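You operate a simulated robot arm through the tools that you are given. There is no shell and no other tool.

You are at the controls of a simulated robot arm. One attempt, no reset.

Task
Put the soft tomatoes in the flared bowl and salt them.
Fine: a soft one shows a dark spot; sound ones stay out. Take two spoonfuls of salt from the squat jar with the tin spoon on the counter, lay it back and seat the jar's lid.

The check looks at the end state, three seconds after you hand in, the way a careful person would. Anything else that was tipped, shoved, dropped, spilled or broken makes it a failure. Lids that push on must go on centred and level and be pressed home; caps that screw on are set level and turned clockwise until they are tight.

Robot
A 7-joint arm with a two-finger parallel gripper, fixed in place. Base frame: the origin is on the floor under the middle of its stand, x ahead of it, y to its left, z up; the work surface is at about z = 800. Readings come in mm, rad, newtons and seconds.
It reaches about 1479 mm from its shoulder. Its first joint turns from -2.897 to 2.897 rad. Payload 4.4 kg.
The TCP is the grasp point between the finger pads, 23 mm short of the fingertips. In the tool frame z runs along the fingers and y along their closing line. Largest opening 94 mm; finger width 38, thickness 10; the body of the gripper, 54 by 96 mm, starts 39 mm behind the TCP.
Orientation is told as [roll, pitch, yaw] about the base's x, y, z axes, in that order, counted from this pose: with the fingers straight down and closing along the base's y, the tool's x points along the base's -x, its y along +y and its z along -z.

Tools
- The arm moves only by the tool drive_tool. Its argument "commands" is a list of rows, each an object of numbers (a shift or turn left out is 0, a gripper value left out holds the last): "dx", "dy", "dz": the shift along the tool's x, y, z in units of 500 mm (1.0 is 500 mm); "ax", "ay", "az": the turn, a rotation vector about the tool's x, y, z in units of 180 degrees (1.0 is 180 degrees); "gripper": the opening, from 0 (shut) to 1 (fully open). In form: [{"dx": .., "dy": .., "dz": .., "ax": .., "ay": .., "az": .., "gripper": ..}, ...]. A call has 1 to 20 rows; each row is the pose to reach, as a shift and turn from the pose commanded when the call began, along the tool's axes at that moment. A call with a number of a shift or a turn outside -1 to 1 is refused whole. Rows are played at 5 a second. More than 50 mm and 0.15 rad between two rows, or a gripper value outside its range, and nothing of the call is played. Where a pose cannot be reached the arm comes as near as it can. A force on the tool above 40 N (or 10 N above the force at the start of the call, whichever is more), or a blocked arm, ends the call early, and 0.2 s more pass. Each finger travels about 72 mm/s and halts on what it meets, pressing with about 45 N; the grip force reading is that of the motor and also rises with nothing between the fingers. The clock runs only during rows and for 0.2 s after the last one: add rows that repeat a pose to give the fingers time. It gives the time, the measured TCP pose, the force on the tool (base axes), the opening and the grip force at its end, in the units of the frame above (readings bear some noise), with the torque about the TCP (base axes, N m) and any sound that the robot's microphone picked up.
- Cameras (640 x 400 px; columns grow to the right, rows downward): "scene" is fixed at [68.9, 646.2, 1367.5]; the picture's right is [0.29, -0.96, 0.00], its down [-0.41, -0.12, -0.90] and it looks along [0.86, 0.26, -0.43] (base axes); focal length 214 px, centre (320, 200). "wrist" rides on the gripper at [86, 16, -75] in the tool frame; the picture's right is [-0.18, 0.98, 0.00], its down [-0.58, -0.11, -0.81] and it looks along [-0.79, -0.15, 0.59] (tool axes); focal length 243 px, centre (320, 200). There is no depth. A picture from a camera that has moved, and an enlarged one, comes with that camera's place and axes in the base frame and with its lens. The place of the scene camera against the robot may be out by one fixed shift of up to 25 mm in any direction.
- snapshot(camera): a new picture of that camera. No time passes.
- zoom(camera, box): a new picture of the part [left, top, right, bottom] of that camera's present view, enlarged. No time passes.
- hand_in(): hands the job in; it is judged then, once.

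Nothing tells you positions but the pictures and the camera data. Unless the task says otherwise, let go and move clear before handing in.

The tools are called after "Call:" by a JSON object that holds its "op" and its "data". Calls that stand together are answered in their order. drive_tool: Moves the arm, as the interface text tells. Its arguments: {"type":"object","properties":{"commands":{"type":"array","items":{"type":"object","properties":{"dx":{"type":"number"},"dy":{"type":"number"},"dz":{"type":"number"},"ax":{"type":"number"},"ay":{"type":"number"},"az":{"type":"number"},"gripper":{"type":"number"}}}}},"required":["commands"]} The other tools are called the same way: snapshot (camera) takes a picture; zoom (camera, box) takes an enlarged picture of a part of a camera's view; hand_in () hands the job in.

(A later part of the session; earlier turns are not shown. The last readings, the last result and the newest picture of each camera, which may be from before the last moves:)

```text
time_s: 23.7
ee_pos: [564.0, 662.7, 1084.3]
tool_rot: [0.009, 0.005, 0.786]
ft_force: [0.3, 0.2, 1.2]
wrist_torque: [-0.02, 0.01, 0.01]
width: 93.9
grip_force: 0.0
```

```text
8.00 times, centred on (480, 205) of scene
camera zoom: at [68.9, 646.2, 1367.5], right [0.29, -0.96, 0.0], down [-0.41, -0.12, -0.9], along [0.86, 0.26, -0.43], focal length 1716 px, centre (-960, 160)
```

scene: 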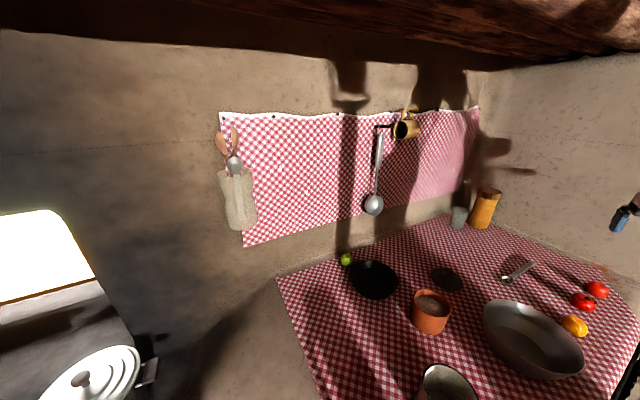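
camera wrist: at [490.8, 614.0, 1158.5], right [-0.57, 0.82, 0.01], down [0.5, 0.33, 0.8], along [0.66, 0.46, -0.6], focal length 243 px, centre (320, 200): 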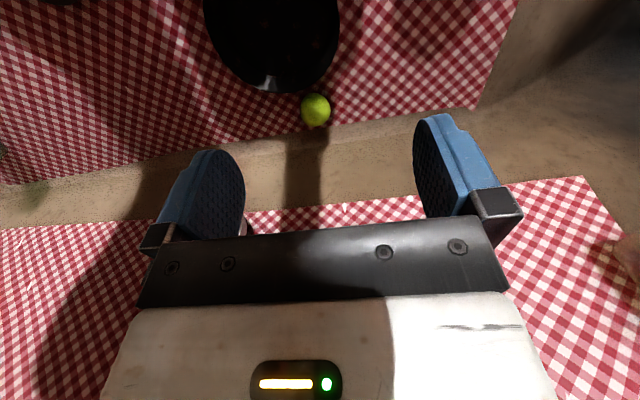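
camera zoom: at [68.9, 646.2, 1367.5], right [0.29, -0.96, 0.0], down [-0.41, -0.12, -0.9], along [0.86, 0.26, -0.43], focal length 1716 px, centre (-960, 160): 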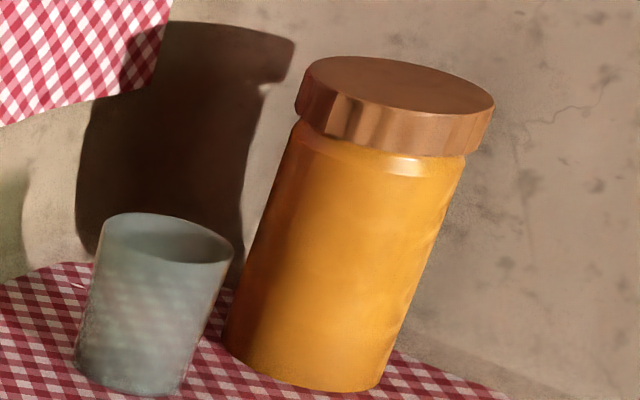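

All other fruit is clean, so only the red tomato at about (694, 35) is soft. The jar is at about (510, 480) and the bowl centre at about (487, 280). Now I'll take a close look at the spoon and lid to learn their shapes.

Call:
{"op": "drive_tool", "data": {"commands": [{"dx": 0.0264, "dy": -0.0729, "dz": 0.0171, "az": 0.0278}, {"dx": 0.0528, "dy": -0.1458, "dz": 0.0342, "az": 0.0556}, {"dx": 0.0792, "dy": -0.2187, "dz": 0.0513, "az": 0.0833}, {"dx": 0.1056, "dy": -0.2916, "dz": 0.0684, "az": 0.1111}, {"dx": 0.132, "dy": -0.3644, "dz": 0.0856, "az": 0.1389}, {"dx": 0.1584, "dy": -0.4373, "dz": 0.1027, "az": 0.1667}, {"dx": 0.1848, "dy": -0.5102, "dz": 0.1198, "az": 0.1944}, {"dx": 0.2112, "dy": -0.5831, "dz": 0.1369, "az": 0.2222}, {"dx": 0.2376, "dy": -0.656, "dz": 0.154, "az": 0.25}, {"dx": 0.2376, "dy": -0.656, "dz": 0.154, "az": 0.25}]}}

Call:
{"op": "snapshot", "data": {"camera": "wrist"}}

Call:
{"op": "zoom", "data": {"camera": "wrist", "box": [200, 0, 440, 150]}}

```text
time_s: 25.9
ee_pos: [708.6, 344.7, 1005.5]
tool_rot: [0.001, 0.011, 0.0]
ft_force: [0.2, 0.7, 1.0]
wrist_torque: [0.0, 0.0, -0.02]
width: 94.0
grip_force: 0.0
```

```text
taken
camera wrist: at [622.4, 360.8, 1079.0], right [0.19, 0.98, 0.0], down [0.59, -0.11, 0.8], along [0.79, -0.15, -0.6], focal length 243 px, centre (320, 200)
```

wrist: 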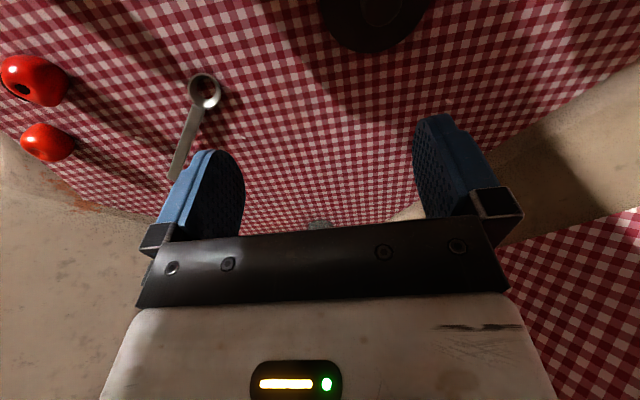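

```text
2.67 times, centred on (320, 75) of wrist
camera zoom: at [622.4, 360.8, 1079.0], right [0.19, 0.98, 0.0], down [0.59, -0.11, 0.8], along [0.79, -0.15, -0.6], focal length 647 px, centre (320, 533)
```

zoom: 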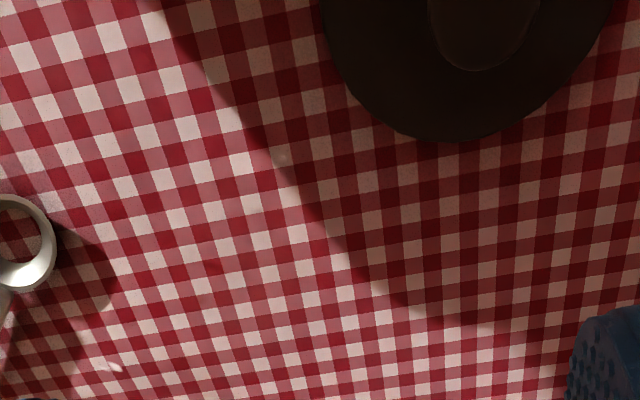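

The lid (dark disc with a knob) and the spoon are in view. I'll go on to hover over the spoon for a close look.

Call:
{"op": "drive_tool", "data": {"commands": [{"dx": -0.033, "dy": -0.0703, "dz": 0.0173, "ay": -0.0035}, {"dx": -0.066, "dy": -0.1407, "dz": 0.0347, "ay": -0.0035}, {"dx": -0.099, "dy": -0.211, "dz": 0.052, "ay": -0.0035}, {"dx": -0.132, "dy": -0.2813, "dz": 0.0693, "ay": -0.0035}, {"dx": -0.165, "dy": -0.3517, "dz": 0.0867, "ay": -0.0035}, {"dx": -0.198, "dy": -0.422, "dz": 0.104, "ay": -0.0035}, {"dx": -0.198, "dy": -0.422, "dz": 0.104, "ay": -0.0035}]}}

Call:
{"op": "snapshot", "data": {"camera": "wrist"}}

Call:
{"op": "zoom", "data": {"camera": "wrist", "box": [240, 20, 400, 120]}}

Call:
{"op": "zoom", "data": {"camera": "wrist", "box": [320, 20, 400, 70]}}

```text
time_s: 27.5
ee_pos: [808.0, 133.2, 952.1]
tool_rot: [0.002, 0.0, 0.0]
ft_force: [0.2, -0.1, 1.1]
wrist_torque: [-0.02, 0.01, -0.01]
width: 93.8
grip_force: 0.0
```

```text
taken
camera wrist: at [721.2, 150.8, 1025.4], right [0.18, 0.98, 0.0], down [0.58, -0.11, 0.81], along [0.79, -0.15, -0.59], focal length 243 px, centre (320, 200)
```

wrist: 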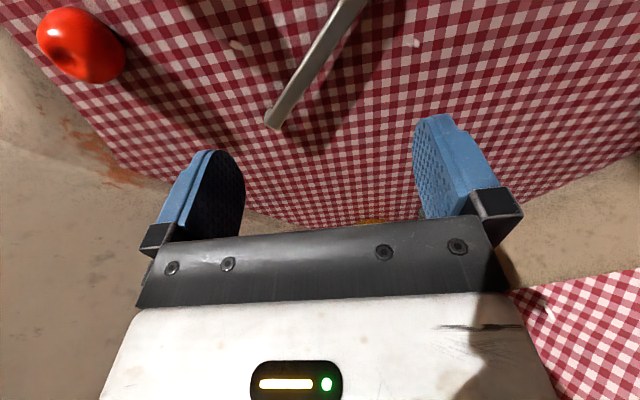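

```text
4.00 times, centred on (320, 70) of wrist
camera zoom: at [721.2, 150.8, 1025.4], right [0.18, 0.98, 0.0], down [0.58, -0.11, 0.81], along [0.79, -0.15, -0.59], focal length 970 px, centre (320, 720)
```

zoom: 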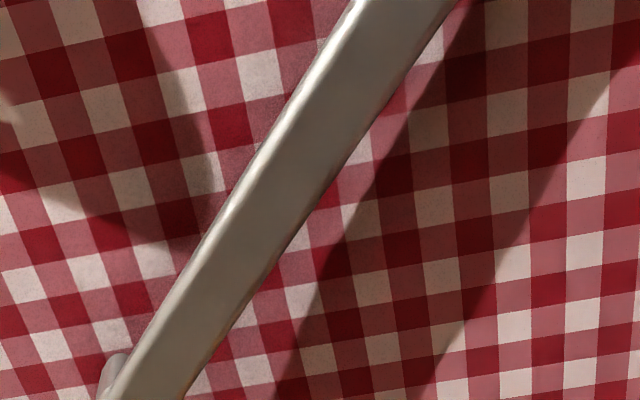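

```text
8.00 times, centred on (360, 45) of wrist
camera zoom: at [721.2, 150.8, 1025.4], right [0.18, 0.98, 0.0], down [0.58, -0.11, 0.81], along [0.79, -0.15, -0.59], focal length 1941 px, centre (0, 1440)
```

zoom: 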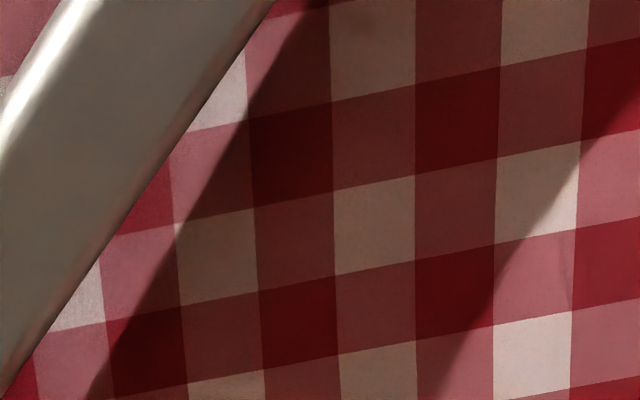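

I now know the handle runs from the cup at about (747, 200) to its end at about (866, 71). I'll get a close view of the spoon's cup.

Call:
{"op": "drive_tool", "data": {"commands": [{"dx": 0.05, "dy": 0.04, "dz": 0.0}, {"dx": 0.1, "dy": 0.08, "dz": 0.03}, {"dx": 0.12, "dy": 0.12, "dz": 0.06}, {"dx": 0.12, "dy": 0.12, "dz": 0.06}]}}

Call:
{"op": "snapshot", "data": {"camera": "wrist"}}

Call:
{"op": "zoom", "data": {"camera": "wrist", "box": [260, 10, 420, 110]}}

```text
time_s: 28.5
ee_pos: [747.1, 194.7, 921.2]
tool_rot: [0.002, -0.001, -0.001]
ft_force: [-0.3, -1.3, 1.0]
wrist_torque: [0.0, 0.0, -0.02]
width: 94.4
grip_force: 0.1
```

```text
taken
camera wrist: at [659.3, 213.0, 994.4], right [0.18, 0.98, 0.0], down [0.58, -0.11, 0.81], along [0.79, -0.15, -0.59], focal length 243 px, centre (320, 200)
```

wrist: 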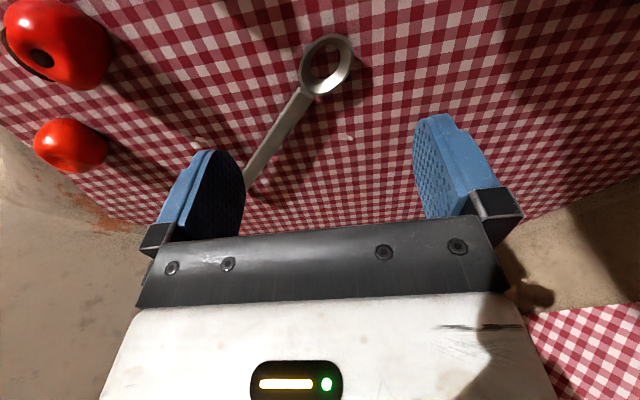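

```text
4.00 times, centred on (340, 60) of wrist
camera zoom: at [659.3, 213.0, 994.4], right [0.18, 0.98, 0.0], down [0.58, -0.11, 0.81], along [0.79, -0.15, -0.59], focal length 970 px, centre (240, 760)
```

zoom: 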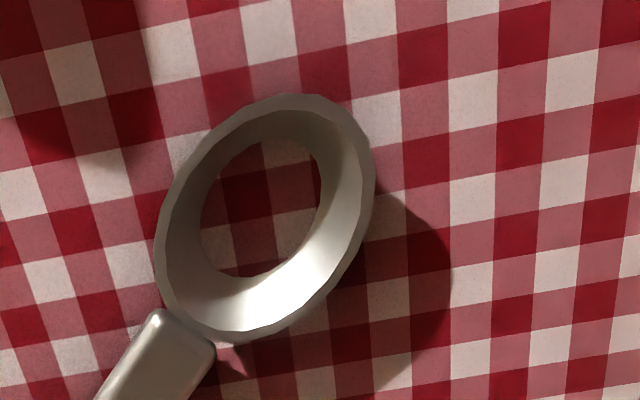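

The spoon's cup is about 36 mm across with its rim near z = 813. It's held level by a foot at the handle's end. I'll deal with the soft tomato first, so I'm moving above it at (694, 35).

Call:
{"op": "drive_tool", "data": {"commands": [{"dx": 0.0263, "dy": -0.0801}, {"dx": 0.0526, "dy": -0.1602}, {"dx": 0.0789, "dy": -0.2403}, {"dx": 0.1052, "dy": -0.3204}, {"dx": 0.1052, "dy": -0.3204, "dz": 0.05}, {"dx": 0.1052, "dy": -0.3204, "dz": 0.05}]}}

Call:
{"op": "snapshot", "data": {"camera": "wrist"}}

Call:
{"op": "zoom", "data": {"camera": "scene", "box": [540, 240, 640, 302]}}

```text
time_s: 29.9
ee_pos: [695.2, 34.7, 895.5]
tool_rot: [0.002, -0.001, 0.001]
ft_force: [0.8, 0.6, 0.3]
wrist_torque: [0.01, 0.03, -0.01]
width: 93.8
grip_force: 0.0
```

```text
taken
camera wrist: at [608.1, 51.7, 968.3], right [0.18, 0.98, 0.0], down [0.58, -0.11, 0.81], along [0.79, -0.15, -0.59], focal length 243 px, centre (320, 200)
```

wrist: 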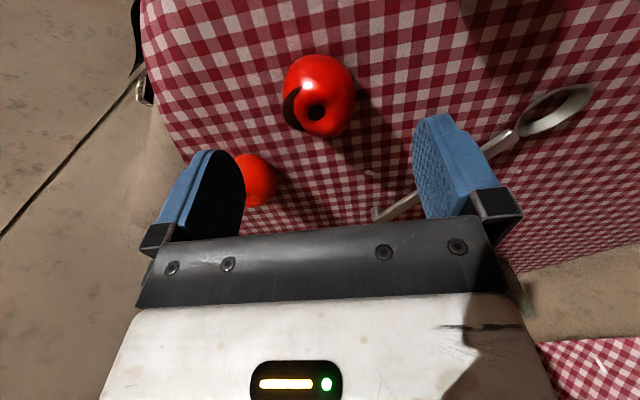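

```text
6.40 times, centred on (590, 271) of scene
camera zoom: at [68.9, 646.2, 1367.5], right [0.29, -0.96, 0.0], down [-0.41, -0.12, -0.9], along [0.86, 0.26, -0.43], focal length 1373 px, centre (-1408, -254)
```

zoom: 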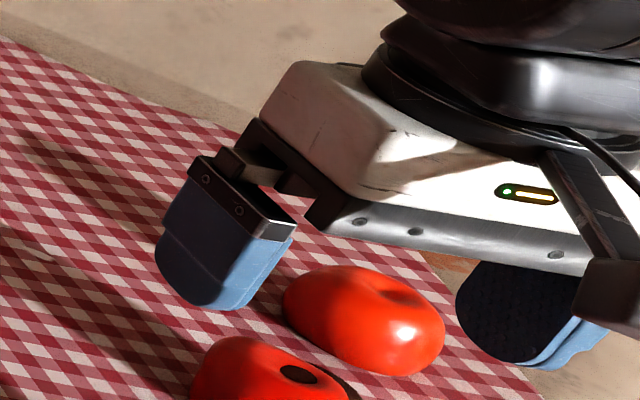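

The gripper is centred over the soft tomato at about (693, 35.5). I'll descend with the fingers open.

Call:
{"op": "drive_tool", "data": {"commands": [{"dx": 0.003, "dz": 0.04}, {"dx": 0.003, "dz": 0.08}, {"dx": 0.003, "dz": 0.12}, {"dx": 0.003, "dz": 0.13}, {"dx": 0.003, "dz": 0.13}]}}

Call:
{"op": "snapshot", "data": {"camera": "wrist"}}

Call:
{"op": "zoom", "data": {"camera": "scene", "box": [540, 250, 640, 312]}}

```text
time_s: 31.1
ee_pos: [692.0, 36.7, 830.9]
tool_rot: [0.002, -0.001, 0.001]
ft_force: [-0.6, 0.4, 0.2]
wrist_torque: [0.02, 0.01, -0.02]
width: 94.1
grip_force: 0.0
```

```text
taken
camera wrist: at [605.8, 52.4, 903.9], right [0.18, 0.98, 0.0], down [0.58, -0.11, 0.81], along [0.79, -0.15, -0.59], focal length 243 px, centre (320, 200)
```

wrist: 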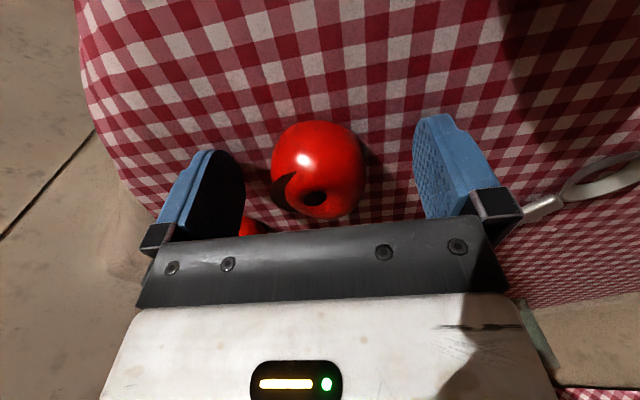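

```text
6.40 times, centred on (590, 281) of scene
camera zoom: at [68.9, 646.2, 1367.5], right [0.29, -0.96, 0.0], down [-0.41, -0.12, -0.9], along [0.86, 0.26, -0.43], focal length 1373 px, centre (-1408, -318)
```

zoom: 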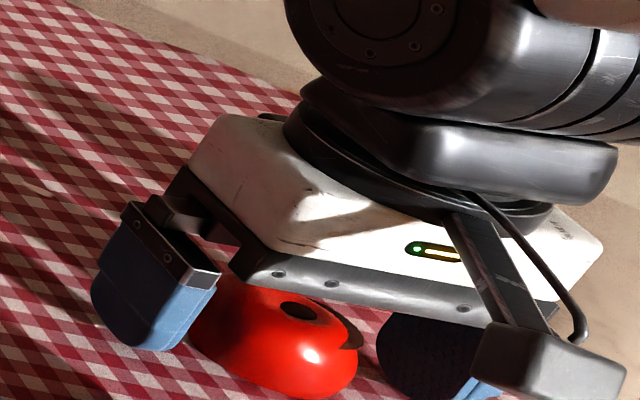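

The tomato sits between the fingers, about 46 mm across. I'll close gently in small steps and watch the width and force.

Call:
{"op": "drive_tool", "data": {"commands": [{"gripper": 0.8}, {"gripper": 0.65}, {"gripper": 0.54}, {"gripper": 0.52}, {"gripper": 0.5}, {"gripper": 0.49}, {"gripper": 0.48}, {"gripper": 0.48}]}}

```text
time_s: 32.9
ee_pos: [693.1, 35.0, 831.3]
tool_rot: [0.0, 0.0, 0.001]
ft_force: [-0.7, -0.3, 0.8]
wrist_torque: [-0.01, -0.04, -0.03]
width: 46.5
grip_force: 45.7
```

The fingers stopped at 46.5 mm on the tomato. I'll lift a little and check that it's held.

Call:
{"op": "drive_tool", "data": {"commands": [{"dz": -0.02}, {"dz": -0.06}, {"dz": -0.12}, {"dz": -0.2}, {"dz": -0.24}, {"dz": -0.24}]}}

Call:
{"op": "snapshot", "data": {"camera": "wrist"}}

Call:
{"op": "snapshot", "data": {"camera": "scene"}}

```text
time_s: 34.3
ee_pos: [693.8, 36.0, 952.1]
tool_rot: [0.002, -0.001, 0.0]
ft_force: [0.7, -0.1, -0.6]
wrist_torque: [0.02, 0.02, 0.02]
width: 46.3
grip_force: 45.2
```

```text
taken
camera wrist: at [605.9, 52.3, 1025.1], right [0.18, 0.98, 0.0], down [0.58, -0.11, 0.81], along [0.79, -0.15, -0.59], focal length 243 px, centre (320, 200)
```

wrist: 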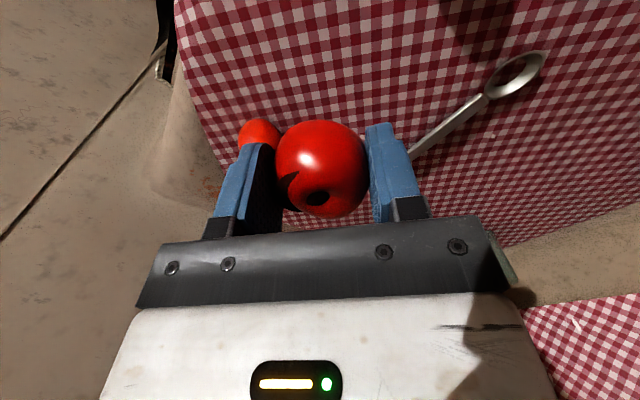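

```text
taken
```

scene: 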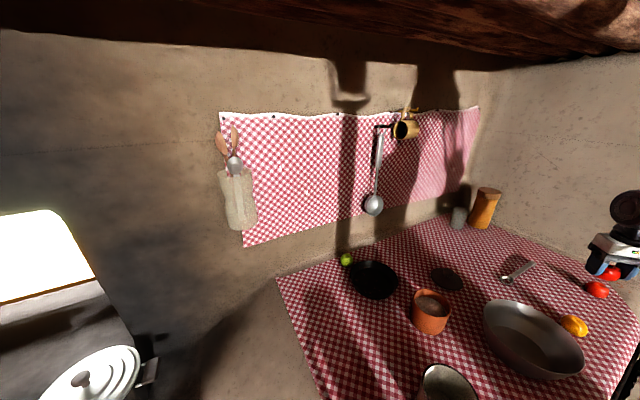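

The tomato is held and lifted cleanly. I'll carry it over the flared bowl at about (487, 280).

Call:
{"op": "drive_tool", "data": {"commands": [{"dx": 0.0518, "dy": 0.061, "dz": -0.046}, {"dx": 0.1035, "dy": 0.122, "dz": -0.046}, {"dx": 0.1553, "dy": 0.183, "dz": -0.046}, {"dx": 0.207, "dy": 0.244, "dz": -0.046}, {"dx": 0.2588, "dy": 0.305, "dz": -0.046}, {"dx": 0.3105, "dy": 0.366, "dz": -0.046}, {"dx": 0.3623, "dy": 0.427, "dz": -0.046}, {"dx": 0.414, "dy": 0.488, "dz": -0.046}, {"dx": 0.414, "dy": 0.488, "dz": -0.046}]}}

Call:
{"op": "snapshot", "data": {"camera": "wrist"}}

Call:
{"op": "zoom", "data": {"camera": "scene", "box": [440, 250, 640, 375]}}

```text
time_s: 36.3
ee_pos: [486.3, 281.8, 975.5]
tool_rot: [0.002, -0.002, -0.001]
ft_force: [-0.4, -0.2, 0.4]
wrist_torque: [0.03, -0.02, 0.02]
width: 46.5
grip_force: 44.8
```

```text
taken
camera wrist: at [398.9, 298.0, 1049.0], right [0.18, 0.98, 0.0], down [0.58, -0.11, 0.81], along [0.79, -0.15, -0.59], focal length 243 px, centre (320, 200)
```

wrist: 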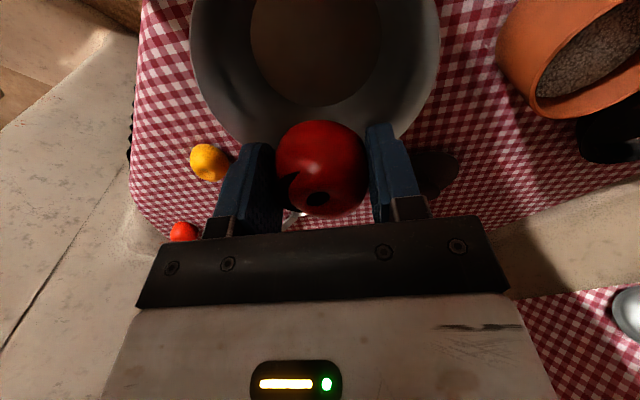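

```text
3.20 times, centred on (540, 312) of scene
camera zoom: at [68.9, 646.2, 1367.5], right [0.29, -0.96, 0.0], down [-0.41, -0.12, -0.9], along [0.86, 0.26, -0.43], focal length 686 px, centre (-384, -160)
```

zoom: 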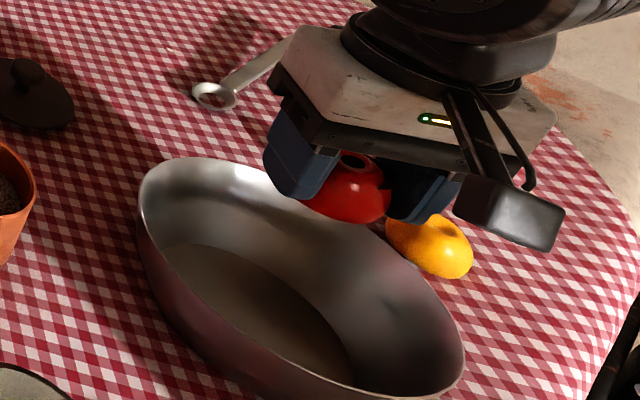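

The tomato is above the bowl, and my bowl-centre estimate is (488, 279). I'll lower in stages, checking clearance around the rim.

Call:
{"op": "drive_tool", "data": {"commands": [{"dz": 0.06}, {"dz": 0.12}, {"dz": 0.17}, {"dz": 0.17}]}}

Call:
{"op": "snapshot", "data": {"camera": "wrist"}}

Call:
{"op": "zoom", "data": {"camera": "scene", "box": [440, 260, 640, 385]}}

```text
time_s: 37.3
ee_pos: [486.3, 279.3, 890.3]
tool_rot: [0.003, -0.002, -0.002]
ft_force: [-0.4, -0.5, -1.0]
wrist_torque: [0.0, -0.01, -0.05]
width: 46.3
grip_force: 45.0
```

```text
taken
camera wrist: at [399.2, 296.9, 963.8], right [0.18, 0.98, 0.0], down [0.58, -0.11, 0.81], along [0.79, -0.15, -0.59], focal length 243 px, centre (320, 200)
```

wrist: 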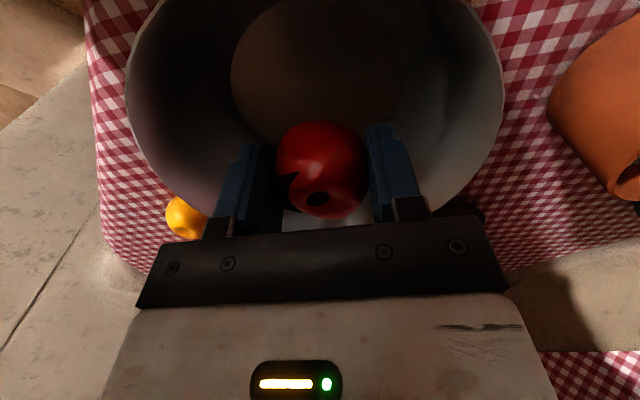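

```text
3.20 times, centred on (540, 322) of scene
camera zoom: at [68.9, 646.2, 1367.5], right [0.29, -0.96, 0.0], down [-0.41, -0.12, -0.9], along [0.86, 0.26, -0.43], focal length 686 px, centre (-384, -192)
```

zoom: 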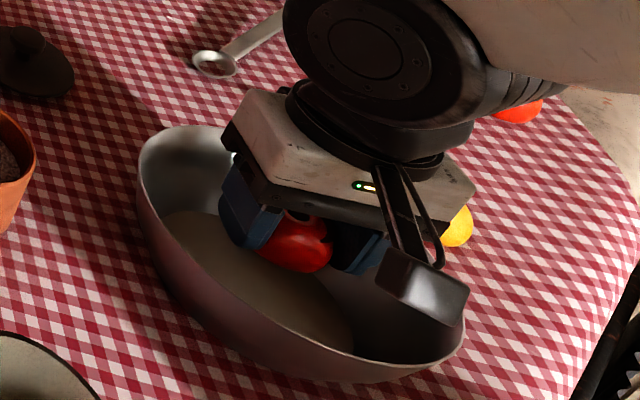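

Clearances look fine: the rim is near z = 875 with radius about 82 mm. I'll lower to about z = 846 and watch the force.

Call:
{"op": "drive_tool", "data": {"commands": [{"dx": -0.002, "dz": 0.03}, {"dx": -0.002, "dz": 0.06}, {"dx": -0.002, "dz": 0.088}, {"dx": -0.002, "dz": 0.088}]}}

Call:
{"op": "zoom", "data": {"camera": "scene", "box": [440, 270, 600, 370]}}

Call:
{"op": "snapshot", "data": {"camera": "wrist"}}

```text
time_s: 38.3
ee_pos: [487.2, 279.7, 845.2]
tool_rot: [0.002, -0.003, 0.0]
ft_force: [0.0, -0.2, -0.5]
wrist_torque: [0.0, -0.01, 0.02]
width: 46.4
grip_force: 45.5
```

```text
4.00 times, centred on (520, 320) of scene
camera zoom: at [68.9, 646.2, 1367.5], right [0.29, -0.96, 0.0], down [-0.41, -0.12, -0.9], along [0.86, 0.26, -0.43], focal length 858 px, centre (-480, -280)
```

zoom: 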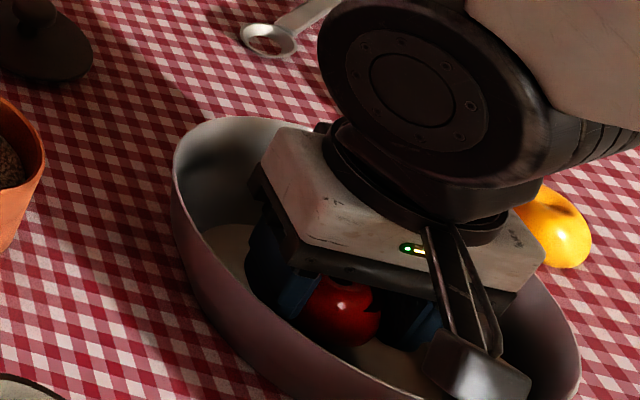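

```text
taken
camera wrist: at [399.4, 297.3, 918.9], right [0.18, 0.98, 0.0], down [0.58, -0.11, 0.81], along [0.79, -0.15, -0.59], focal length 243 px, centre (320, 200)
```

wrist: 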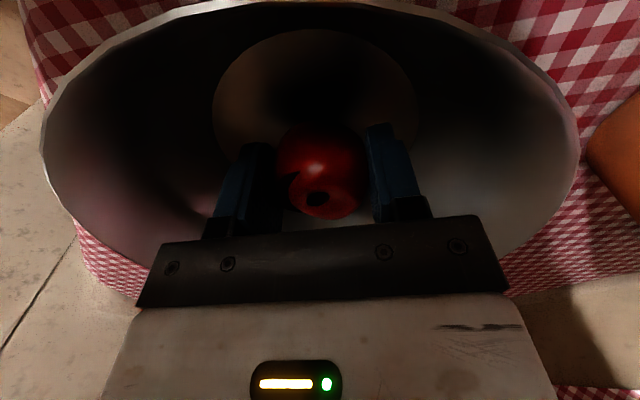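

The tomato is inside the bowl near the floor. I'll lower a few more millimetres, open just enough to release, and lift straight up.

Call:
{"op": "drive_tool", "data": {"commands": [{"dz": 0.006}, {"dz": 0.011}, {"dz": 0.011}]}}

Call:
{"op": "drive_tool", "data": {"commands": [{"gripper": 0.52}, {"gripper": 0.56}, {"gripper": 0.62}, {"gripper": 0.66}, {"gripper": 0.66}, {"dz": -0.03, "gripper": 0.66}, {"dz": -0.1, "gripper": 0.66}, {"dz": -0.2, "gripper": 0.66}, {"dz": -0.28, "gripper": 0.7}, {"dz": -0.28, "gripper": 0.7}]}}

Call:
{"op": "snapshot", "data": {"camera": "wrist"}}

Call:
{"op": "zoom", "data": {"camera": "scene", "box": [440, 270, 600, 370]}}

```text
time_s: 39.1
ee_pos: [485.8, 279.4, 839.9]
tool_rot: [0.002, -0.002, 0.0]
ft_force: [0.5, -0.1, -0.7]
wrist_torque: [-0.02, -0.01, -0.02]
width: 46.1
grip_force: 45.5
```

```text
time_s: 41.3
ee_pos: [486.6, 280.2, 981.9]
tool_rot: [0.002, -0.003, 0.0]
ft_force: [0.6, 0.3, 0.2]
wrist_torque: [-0.02, 0.0, -0.02]
width: 65.7
grip_force: 0.0
```

```text
taken
camera wrist: at [398.9, 296.5, 1053.8], right [0.18, 0.98, 0.0], down [0.58, -0.11, 0.81], along [0.79, -0.15, -0.59], focal length 243 px, centre (320, 200)
```

wrist: 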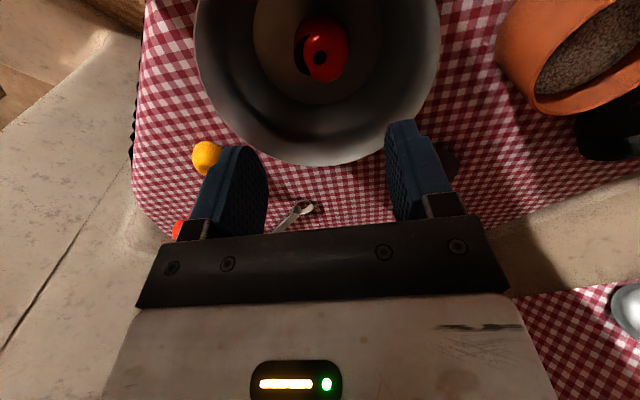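

```text
4.00 times, centred on (520, 320) of scene
camera zoom: at [68.9, 646.2, 1367.5], right [0.29, -0.96, 0.0], down [-0.41, -0.12, -0.9], along [0.86, 0.26, -0.43], focal length 858 px, centre (-480, -280)
```

zoom: 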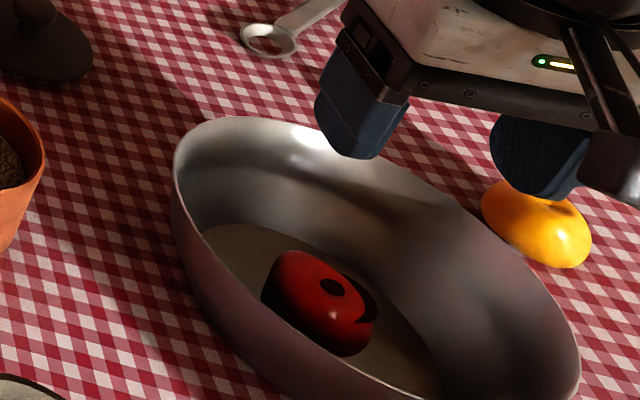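

The soft tomato is resting in the middle of the bowl. Next is the spoon: I'll swing the hand to yaw about 133° so the camera side faces the handle's end, and hover over the handle.

Call:
{"op": "drive_tool", "data": {"commands": [{"dx": -0.0418, "dy": -0.0203, "az": -0.0463, "gripper": 0.6}, {"dx": -0.0835, "dy": -0.0405, "az": -0.0926}, {"dx": -0.1253, "dy": -0.0608, "az": -0.1389}, {"dx": -0.167, "dy": -0.081, "az": -0.1853}, {"dx": -0.2088, "dy": -0.1013, "az": -0.2316}, {"dx": -0.2505, "dy": -0.1215, "az": -0.2779}, {"dx": -0.2923, "dy": -0.1418, "az": -0.3242}, {"dx": -0.334, "dy": -0.162, "az": -0.3705}, {"dx": -0.3758, "dy": -0.1823, "az": -0.4168, "dz": 0.013}, {"dx": -0.4175, "dy": -0.2025, "az": -0.4631, "dz": 0.026}, {"dx": -0.4593, "dy": -0.2228, "az": -0.5094, "dz": 0.039}, {"dx": -0.501, "dy": -0.243, "az": -0.5558, "dz": 0.052}, {"dx": -0.5428, "dy": -0.2633, "az": -0.6021, "dz": 0.065}, {"dx": -0.5845, "dy": -0.2835, "az": -0.6484, "dz": 0.078}, {"dx": -0.6263, "dy": -0.3038, "az": -0.6947, "dz": 0.09}, {"dx": -0.668, "dy": -0.324, "az": -0.741, "dz": 0.1}, {"dx": -0.668, "dy": -0.324, "az": -0.741, "dz": 0.1}]}}

Call:
{"op": "snapshot", "data": {"camera": "wrist"}}

Call:
{"op": "zoom", "data": {"camera": "scene", "box": [460, 220, 620, 320]}}

```text
time_s: 44.9
ee_pos: [821.8, 117.3, 929.5]
tool_rot: [-0.004, 0.0, 2.328]
ft_force: [0.2, 0.1, 0.1]
wrist_torque: [-0.02, 0.01, -0.02]
width: 56.6
grip_force: 0.1
```

```text
taken
camera wrist: at [869.2, 43.4, 1003.2], right [-0.84, -0.54, 0.0], down [-0.32, 0.5, 0.81], along [-0.44, 0.68, -0.59], focal length 243 px, centre (320, 200)
```

wrist: 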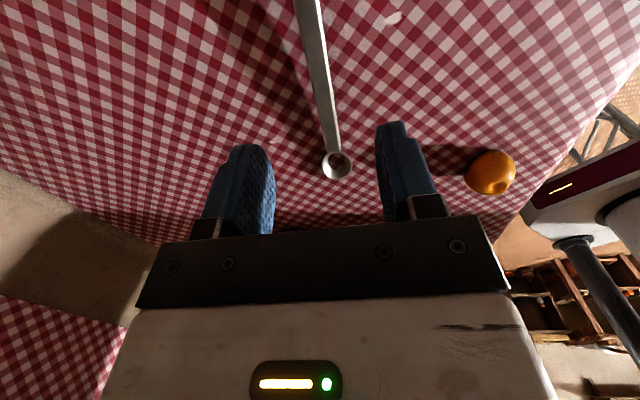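

```text
4.00 times, centred on (540, 270) of scene
camera zoom: at [68.9, 646.2, 1367.5], right [0.29, -0.96, 0.0], down [-0.41, -0.12, -0.9], along [0.86, 0.26, -0.43], focal length 858 px, centre (-560, -80)
```

zoom: 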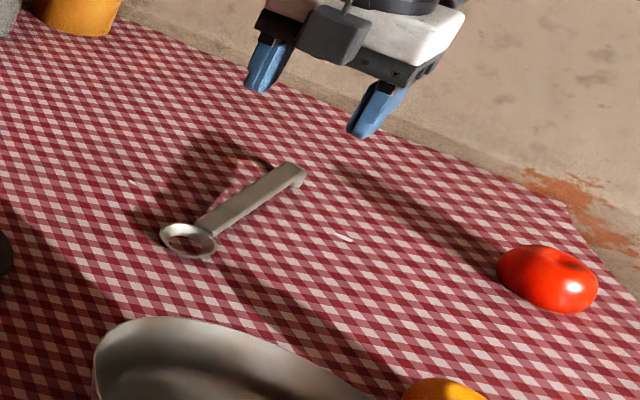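

The hand is over the handle. I'll enlarge the wrist view to measure the handle's line precisely.

Call:
{"op": "zoom", "data": {"camera": "wrist", "box": [260, 0, 380, 75]}}

Call:
{"op": "zoom", "data": {"camera": "wrist", "box": [260, 110, 380, 185]}}

```text
5.33 times, centred on (320, 38) of wrist
camera zoom: at [869.2, 43.4, 1003.2], right [-0.84, -0.54, 0.0], down [-0.32, 0.5, 0.81], along [-0.44, 0.68, -0.59], focal length 1294 px, centre (320, 1067)
```

zoom: 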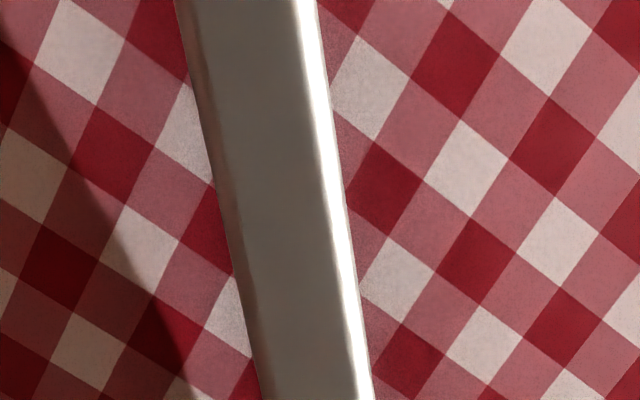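

```text
5.33 times, centred on (320, 148) of wrist
camera zoom: at [869.2, 43.4, 1003.2], right [-0.84, -0.54, 0.0], down [-0.32, 0.5, 0.81], along [-0.44, 0.68, -0.59], focal length 1294 px, centre (320, 480)
```

zoom: 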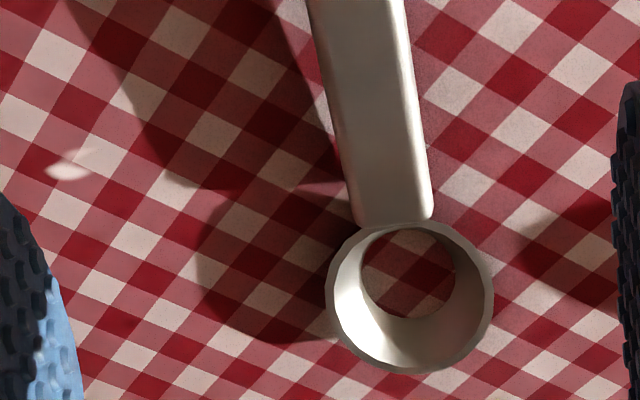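

The handle lies exactly along the tool's x axis, 1.3 mm off in y, with the cup centre 108 mm from the grasp point. I'll nudge across and descend to the handle.

Call:
{"op": "drive_tool", "data": {"commands": [{"dy": -0.0026, "dz": 0.05}, {"dy": -0.0026, "dz": 0.1}, {"dy": -0.0026, "dz": 0.15}, {"dy": -0.0026, "dz": 0.18}, {"dy": -0.0026, "dz": 0.195}, {"dy": -0.0026, "dz": 0.203}, {"dy": -0.0026, "dz": 0.203}]}}

Call:
{"op": "snapshot", "data": {"camera": "wrist"}}

Call:
{"op": "zoom", "data": {"camera": "scene", "box": [480, 230, 580, 292]}}

```text
time_s: 46.5
ee_pos: [822.0, 118.0, 828.2]
tool_rot: [-0.003, -0.001, 2.328]
ft_force: [0.4, 0.2, -0.2]
wrist_torque: [-0.01, -0.01, 0.04]
width: 56.3
grip_force: 0.0
```

```text
taken
camera wrist: at [869.1, 44.4, 900.6], right [-0.84, -0.54, 0.0], down [-0.32, 0.5, 0.81], along [-0.44, 0.68, -0.59], focal length 243 px, centre (320, 200)
```

wrist: 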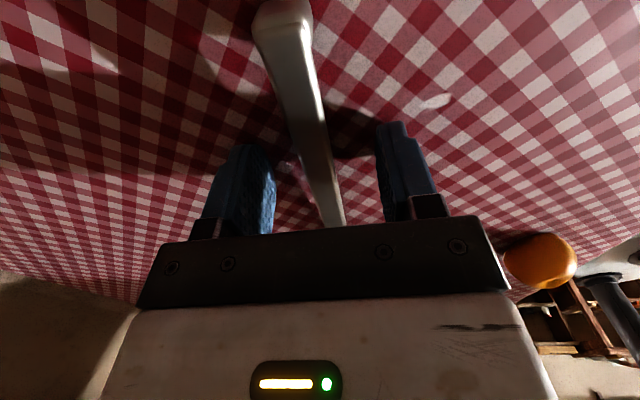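

```text
6.40 times, centred on (530, 261) of scene
camera zoom: at [68.9, 646.2, 1367.5], right [0.29, -0.96, 0.0], down [-0.41, -0.12, -0.9], along [0.86, 0.26, -0.43], focal length 1373 px, centre (-1024, -190)
```

zoom: 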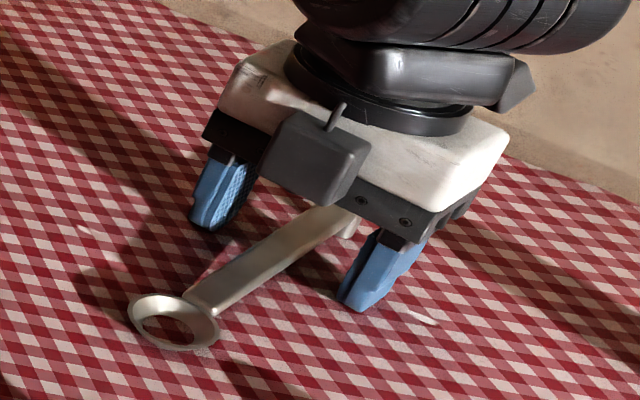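

The fingers straddle the handle. I'll shift 15 mm further toward the handle's end for more clearance from the cup, then close.

Call:
{"op": "drive_tool", "data": {"commands": [{"dx": 0.015}, {"dx": 0.03}, {"dx": 0.03, "gripper": 0.45}, {"dx": 0.03, "gripper": 0.3}, {"dx": 0.03, "gripper": 0.2}, {"dx": 0.03, "gripper": 0.15}, {"dx": 0.03, "gripper": 0.1}, {"dx": 0.03, "gripper": 0.1}, {"dx": 0.03, "gripper": 0.1}]}}

Call:
{"op": "snapshot", "data": {"camera": "wrist"}}

Call:
{"op": "zoom", "data": {"camera": "scene", "box": [480, 230, 580, 292]}}

```text
time_s: 48.5
ee_pos: [832.0, 106.7, 828.2]
tool_rot: [-0.003, 0.0, 2.328]
ft_force: [0.2, 0.2, 3.1]
wrist_torque: [-0.03, 0.01, -0.01]
width: 14.6
grip_force: 44.7
```

```text
taken
camera wrist: at [879.2, 33.2, 901.0], right [-0.84, -0.54, 0.0], down [-0.32, 0.5, 0.81], along [-0.43, 0.68, -0.59], focal length 243 px, centre (320, 200)
```

wrist: 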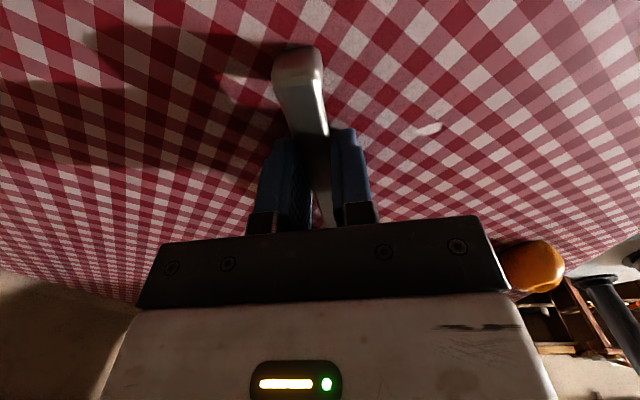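

```text
6.40 times, centred on (530, 261) of scene
camera zoom: at [68.9, 646.2, 1367.5], right [0.29, -0.96, 0.0], down [-0.41, -0.12, -0.9], along [0.86, 0.26, -0.43], focal length 1373 px, centre (-1024, -190)
```

zoom: 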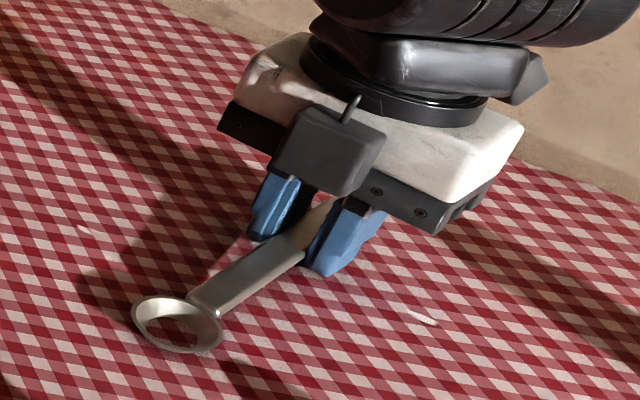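

The spoon is gripped at 14.6 mm. Rest pose to remember: TCP (832, 106.7, 828), yaw 2.328. I'll lift it level and inspect the cup.

Call:
{"op": "drive_tool", "data": {"commands": [{"dz": -0.01}, {"dz": -0.04}, {"dz": -0.1}, {"dz": -0.18}, {"dz": -0.26}, {"dz": -0.32}, {"dz": -0.32}]}}

Call:
{"op": "snapshot", "data": {"camera": "wrist"}}

Call:
{"op": "zoom", "data": {"camera": "scene", "box": [480, 190, 580, 252]}}

Call:
{"op": "snapshot", "data": {"camera": "scene"}}

```text
time_s: 50.1
ee_pos: [831.9, 106.5, 988.2]
tool_rot: [-0.004, 0.0, 2.328]
ft_force: [0.5, -0.7, -1.1]
wrist_torque: [-0.01, -0.03, -0.01]
width: 14.4
grip_force: 45.0
```

```text
taken
camera wrist: at [879.0, 33.5, 1062.0], right [-0.84, -0.54, 0.0], down [-0.32, 0.5, 0.81], along [-0.44, 0.68, -0.59], focal length 243 px, centre (320, 200)
```

wrist: 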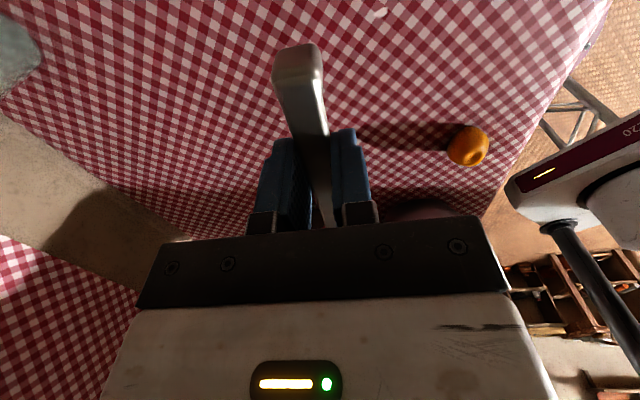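

```text
6.40 times, centred on (530, 221) of scene
camera zoom: at [68.9, 646.2, 1367.5], right [0.29, -0.96, 0.0], down [-0.41, -0.12, -0.9], along [0.86, 0.26, -0.43], focal length 1373 px, centre (-1024, 66)
```

zoom: 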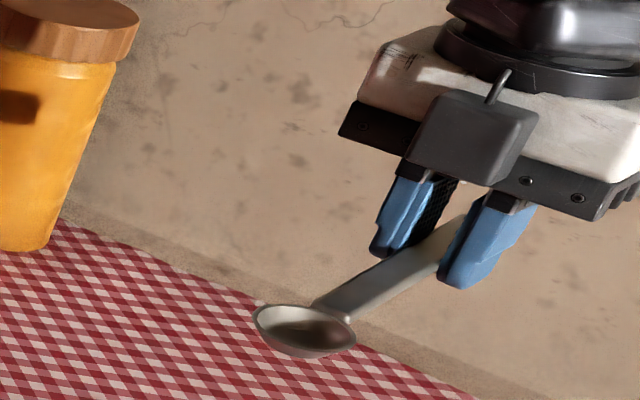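

```text
taken
```

scene: 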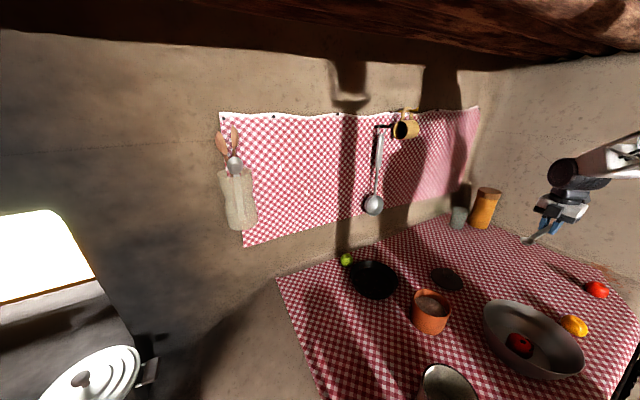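

The spoon has a solid cup and is held level. Next I'll carry it to a standoff beside the jar with yaw 180°, so the spoon points back toward the robot. From there I'll measure the jar and salt.

Call:
{"op": "drive_tool", "data": {"commands": [{"dx": -0.0734, "dy": -0.0213, "dz": -0.0058, "az": -0.0235}, {"dx": -0.1467, "dy": -0.0425, "dz": -0.0116, "az": -0.0471}, {"dx": -0.2201, "dy": -0.0638, "dz": -0.0175, "az": -0.0706}, {"dx": -0.2935, "dy": -0.0851, "dz": -0.0233, "az": -0.0942}, {"dx": -0.3668, "dy": -0.1064, "dz": -0.0291, "az": -0.1177}, {"dx": -0.4402, "dy": -0.1276, "dz": -0.0349, "az": -0.1413}, {"dx": -0.5135, "dy": -0.1489, "dz": -0.0407, "az": -0.1648}, {"dx": -0.5869, "dy": -0.1702, "dz": -0.0465, "az": -0.1884}, {"dx": -0.6603, "dy": -0.1915, "dz": -0.0524, "az": -0.2119}, {"dx": -0.7336, "dy": -0.2127, "dz": -0.0582, "az": -0.2355}, {"dx": -0.807, "dy": -0.234, "dz": -0.064, "az": -0.259}, {"dx": -0.807, "dy": -0.234, "dz": -0.064, "az": -0.259}]}}

Call:
{"op": "snapshot", "data": {"camera": "wrist"}}

Call:
{"op": "snapshot", "data": {"camera": "scene"}}

Call:
{"op": "zoom", "data": {"camera": "scene", "box": [380, 240, 500, 315]}}

```text
time_s: 52.7
ee_pos: [639.8, 480.4, 1019.7]
tool_rot: [-0.002, 0.002, -3.142]
ft_force: [-1.0, -0.3, -0.2]
wrist_torque: [0.01, 0.0, -0.02]
width: 14.7
grip_force: 45.2
```

```text
taken
camera wrist: at [726.4, 463.7, 1094.1], right [-0.18, -0.98, 0.0], down [-0.58, 0.11, 0.81], along [-0.79, 0.15, -0.59], focal length 243 px, centre (320, 200)
```

wrist: 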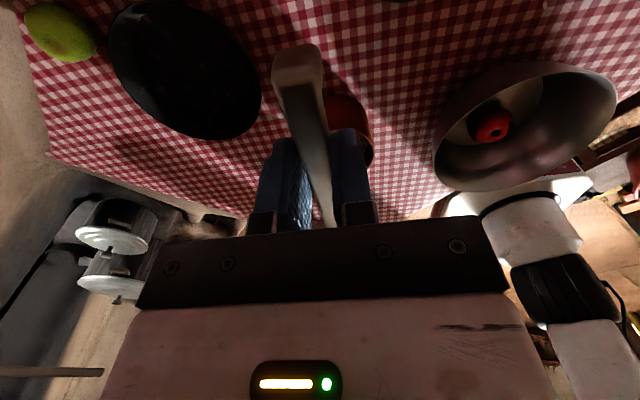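

```text
taken
```

scene: 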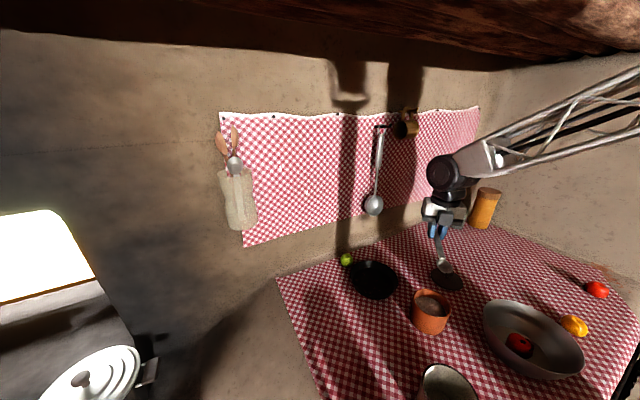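

```text
5.33 times, centred on (440, 278) of scene
camera zoom: at [68.9, 646.2, 1367.5], right [0.29, -0.96, 0.0], down [-0.41, -0.12, -0.9], along [0.86, 0.26, -0.43], focal length 1144 px, centre (-320, -213)
```

zoom: 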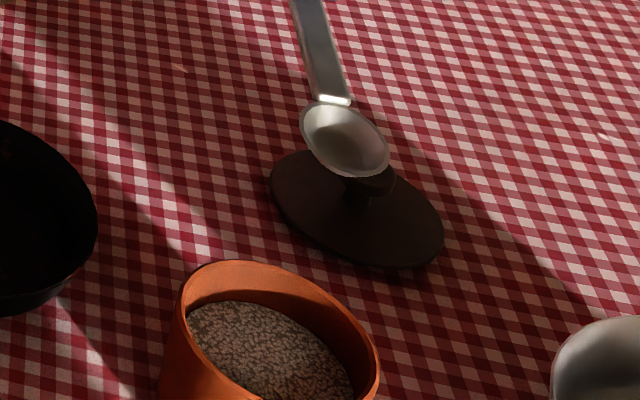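

The spoon is level beside the jar. I'll zoom on the jar to get its rim and the salt level relative to the spoon's cup, whose position I know from the gripper.

Call:
{"op": "zoom", "data": {"camera": "scene", "box": [390, 275, 470, 325]}}

Call:
{"op": "zoom", "data": {"camera": "scene", "box": [390, 290, 470, 340]}}

Call:
{"op": "zoom", "data": {"camera": "wrist", "box": [260, 30, 420, 130]}}

```text
8.00 times, centred on (430, 300) of scene
camera zoom: at [68.9, 646.2, 1367.5], right [0.29, -0.96, 0.0], down [-0.41, -0.12, -0.9], along [0.86, 0.26, -0.43], focal length 1716 px, centre (-560, -600)
```

zoom: 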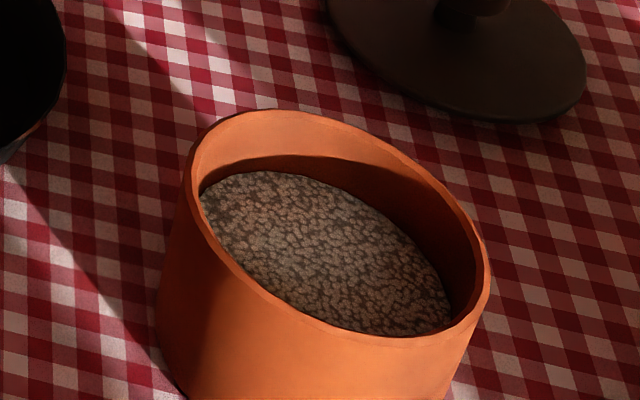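

```text
8.00 times, centred on (430, 315) of scene
camera zoom: at [68.9, 646.2, 1367.5], right [0.29, -0.96, 0.0], down [-0.41, -0.12, -0.9], along [0.86, 0.26, -0.43], focal length 1716 px, centre (-560, -720)
```

zoom: 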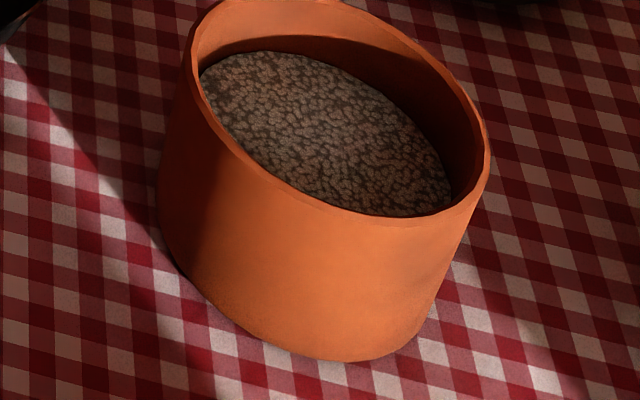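

```text
4.00 times, centred on (340, 80) of wrist
camera zoom: at [726.4, 463.7, 1094.1], right [-0.18, -0.98, 0.0], down [-0.58, 0.11, 0.81], along [-0.79, 0.15, -0.59], focal length 970 px, centre (240, 680)
```

zoom: 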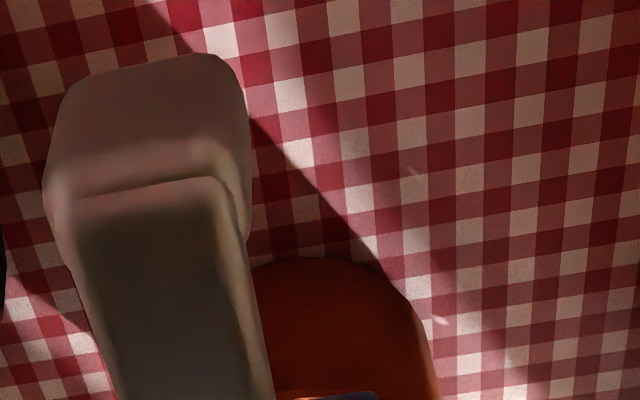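

From triangulation the jar's rim is centred at about (508, 480) at z ≈ 879. I'll lower the level spoon until its cup hovers just above the rim, to check the alignment at equal height.

Call:
{"op": "drive_tool", "data": {"commands": [{"dx": -0.008, "dy": 0.001, "dz": 0.06}, {"dx": -0.0166, "dy": 0.002, "dz": 0.12}, {"dx": -0.0166, "dy": 0.002, "dz": 0.17}, {"dx": -0.0166, "dy": 0.002, "dz": 0.19}, {"dx": -0.0166, "dy": 0.002, "dz": 0.19}]}}

Call:
{"op": "zoom", "data": {"camera": "scene", "box": [390, 275, 470, 325]}}

Call:
{"op": "zoom", "data": {"camera": "scene", "box": [370, 220, 530, 320]}}

Call:
{"op": "snapshot", "data": {"camera": "wrist"}}

```text
time_s: 53.9
ee_pos: [633.6, 481.0, 925.5]
tool_rot: [-0.001, 0.0, 3.142]
ft_force: [-0.2, -0.1, -0.8]
wrist_torque: [0.03, -0.01, 0.02]
width: 14.6
grip_force: 44.8
```

```text
8.00 times, centred on (430, 300) of scene
camera zoom: at [68.9, 646.2, 1367.5], right [0.29, -0.96, 0.0], down [-0.41, -0.12, -0.9], along [0.86, 0.26, -0.43], focal length 1716 px, centre (-560, -600)
```

zoom: 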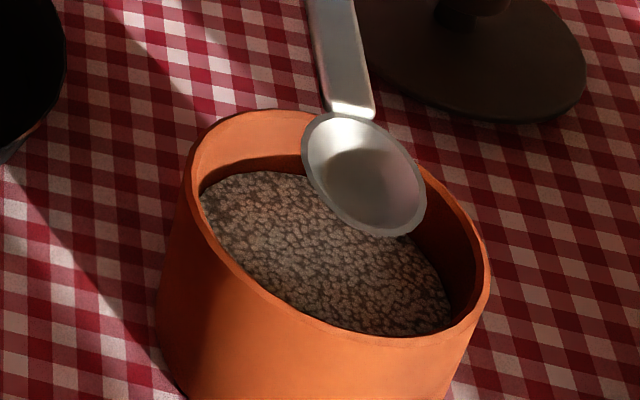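

```text
4.00 times, centred on (450, 270) of scene
camera zoom: at [68.9, 646.2, 1367.5], right [0.29, -0.96, 0.0], down [-0.41, -0.12, -0.9], along [0.86, 0.26, -0.43], focal length 858 px, centre (-200, -80)
```

zoom: 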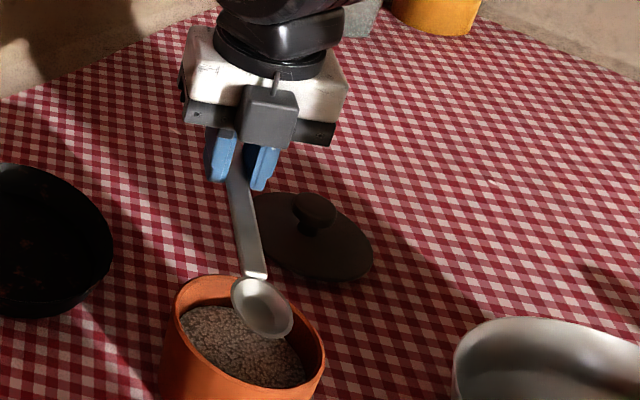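

```text
taken
camera wrist: at [718.0, 464.7, 999.7], right [-0.18, -0.98, 0.0], down [-0.58, 0.11, 0.81], along [-0.79, 0.15, -0.59], focal length 243 px, centre (320, 200)
```

wrist: 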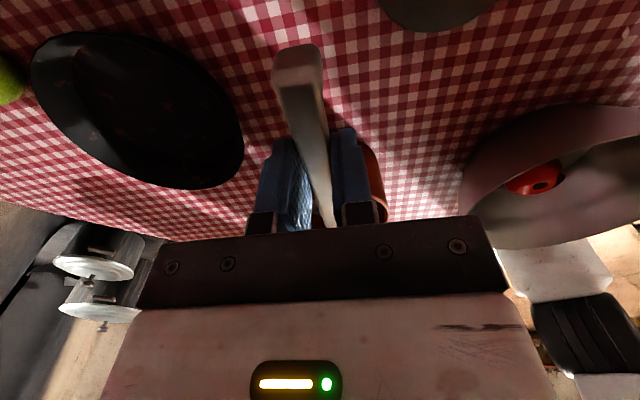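

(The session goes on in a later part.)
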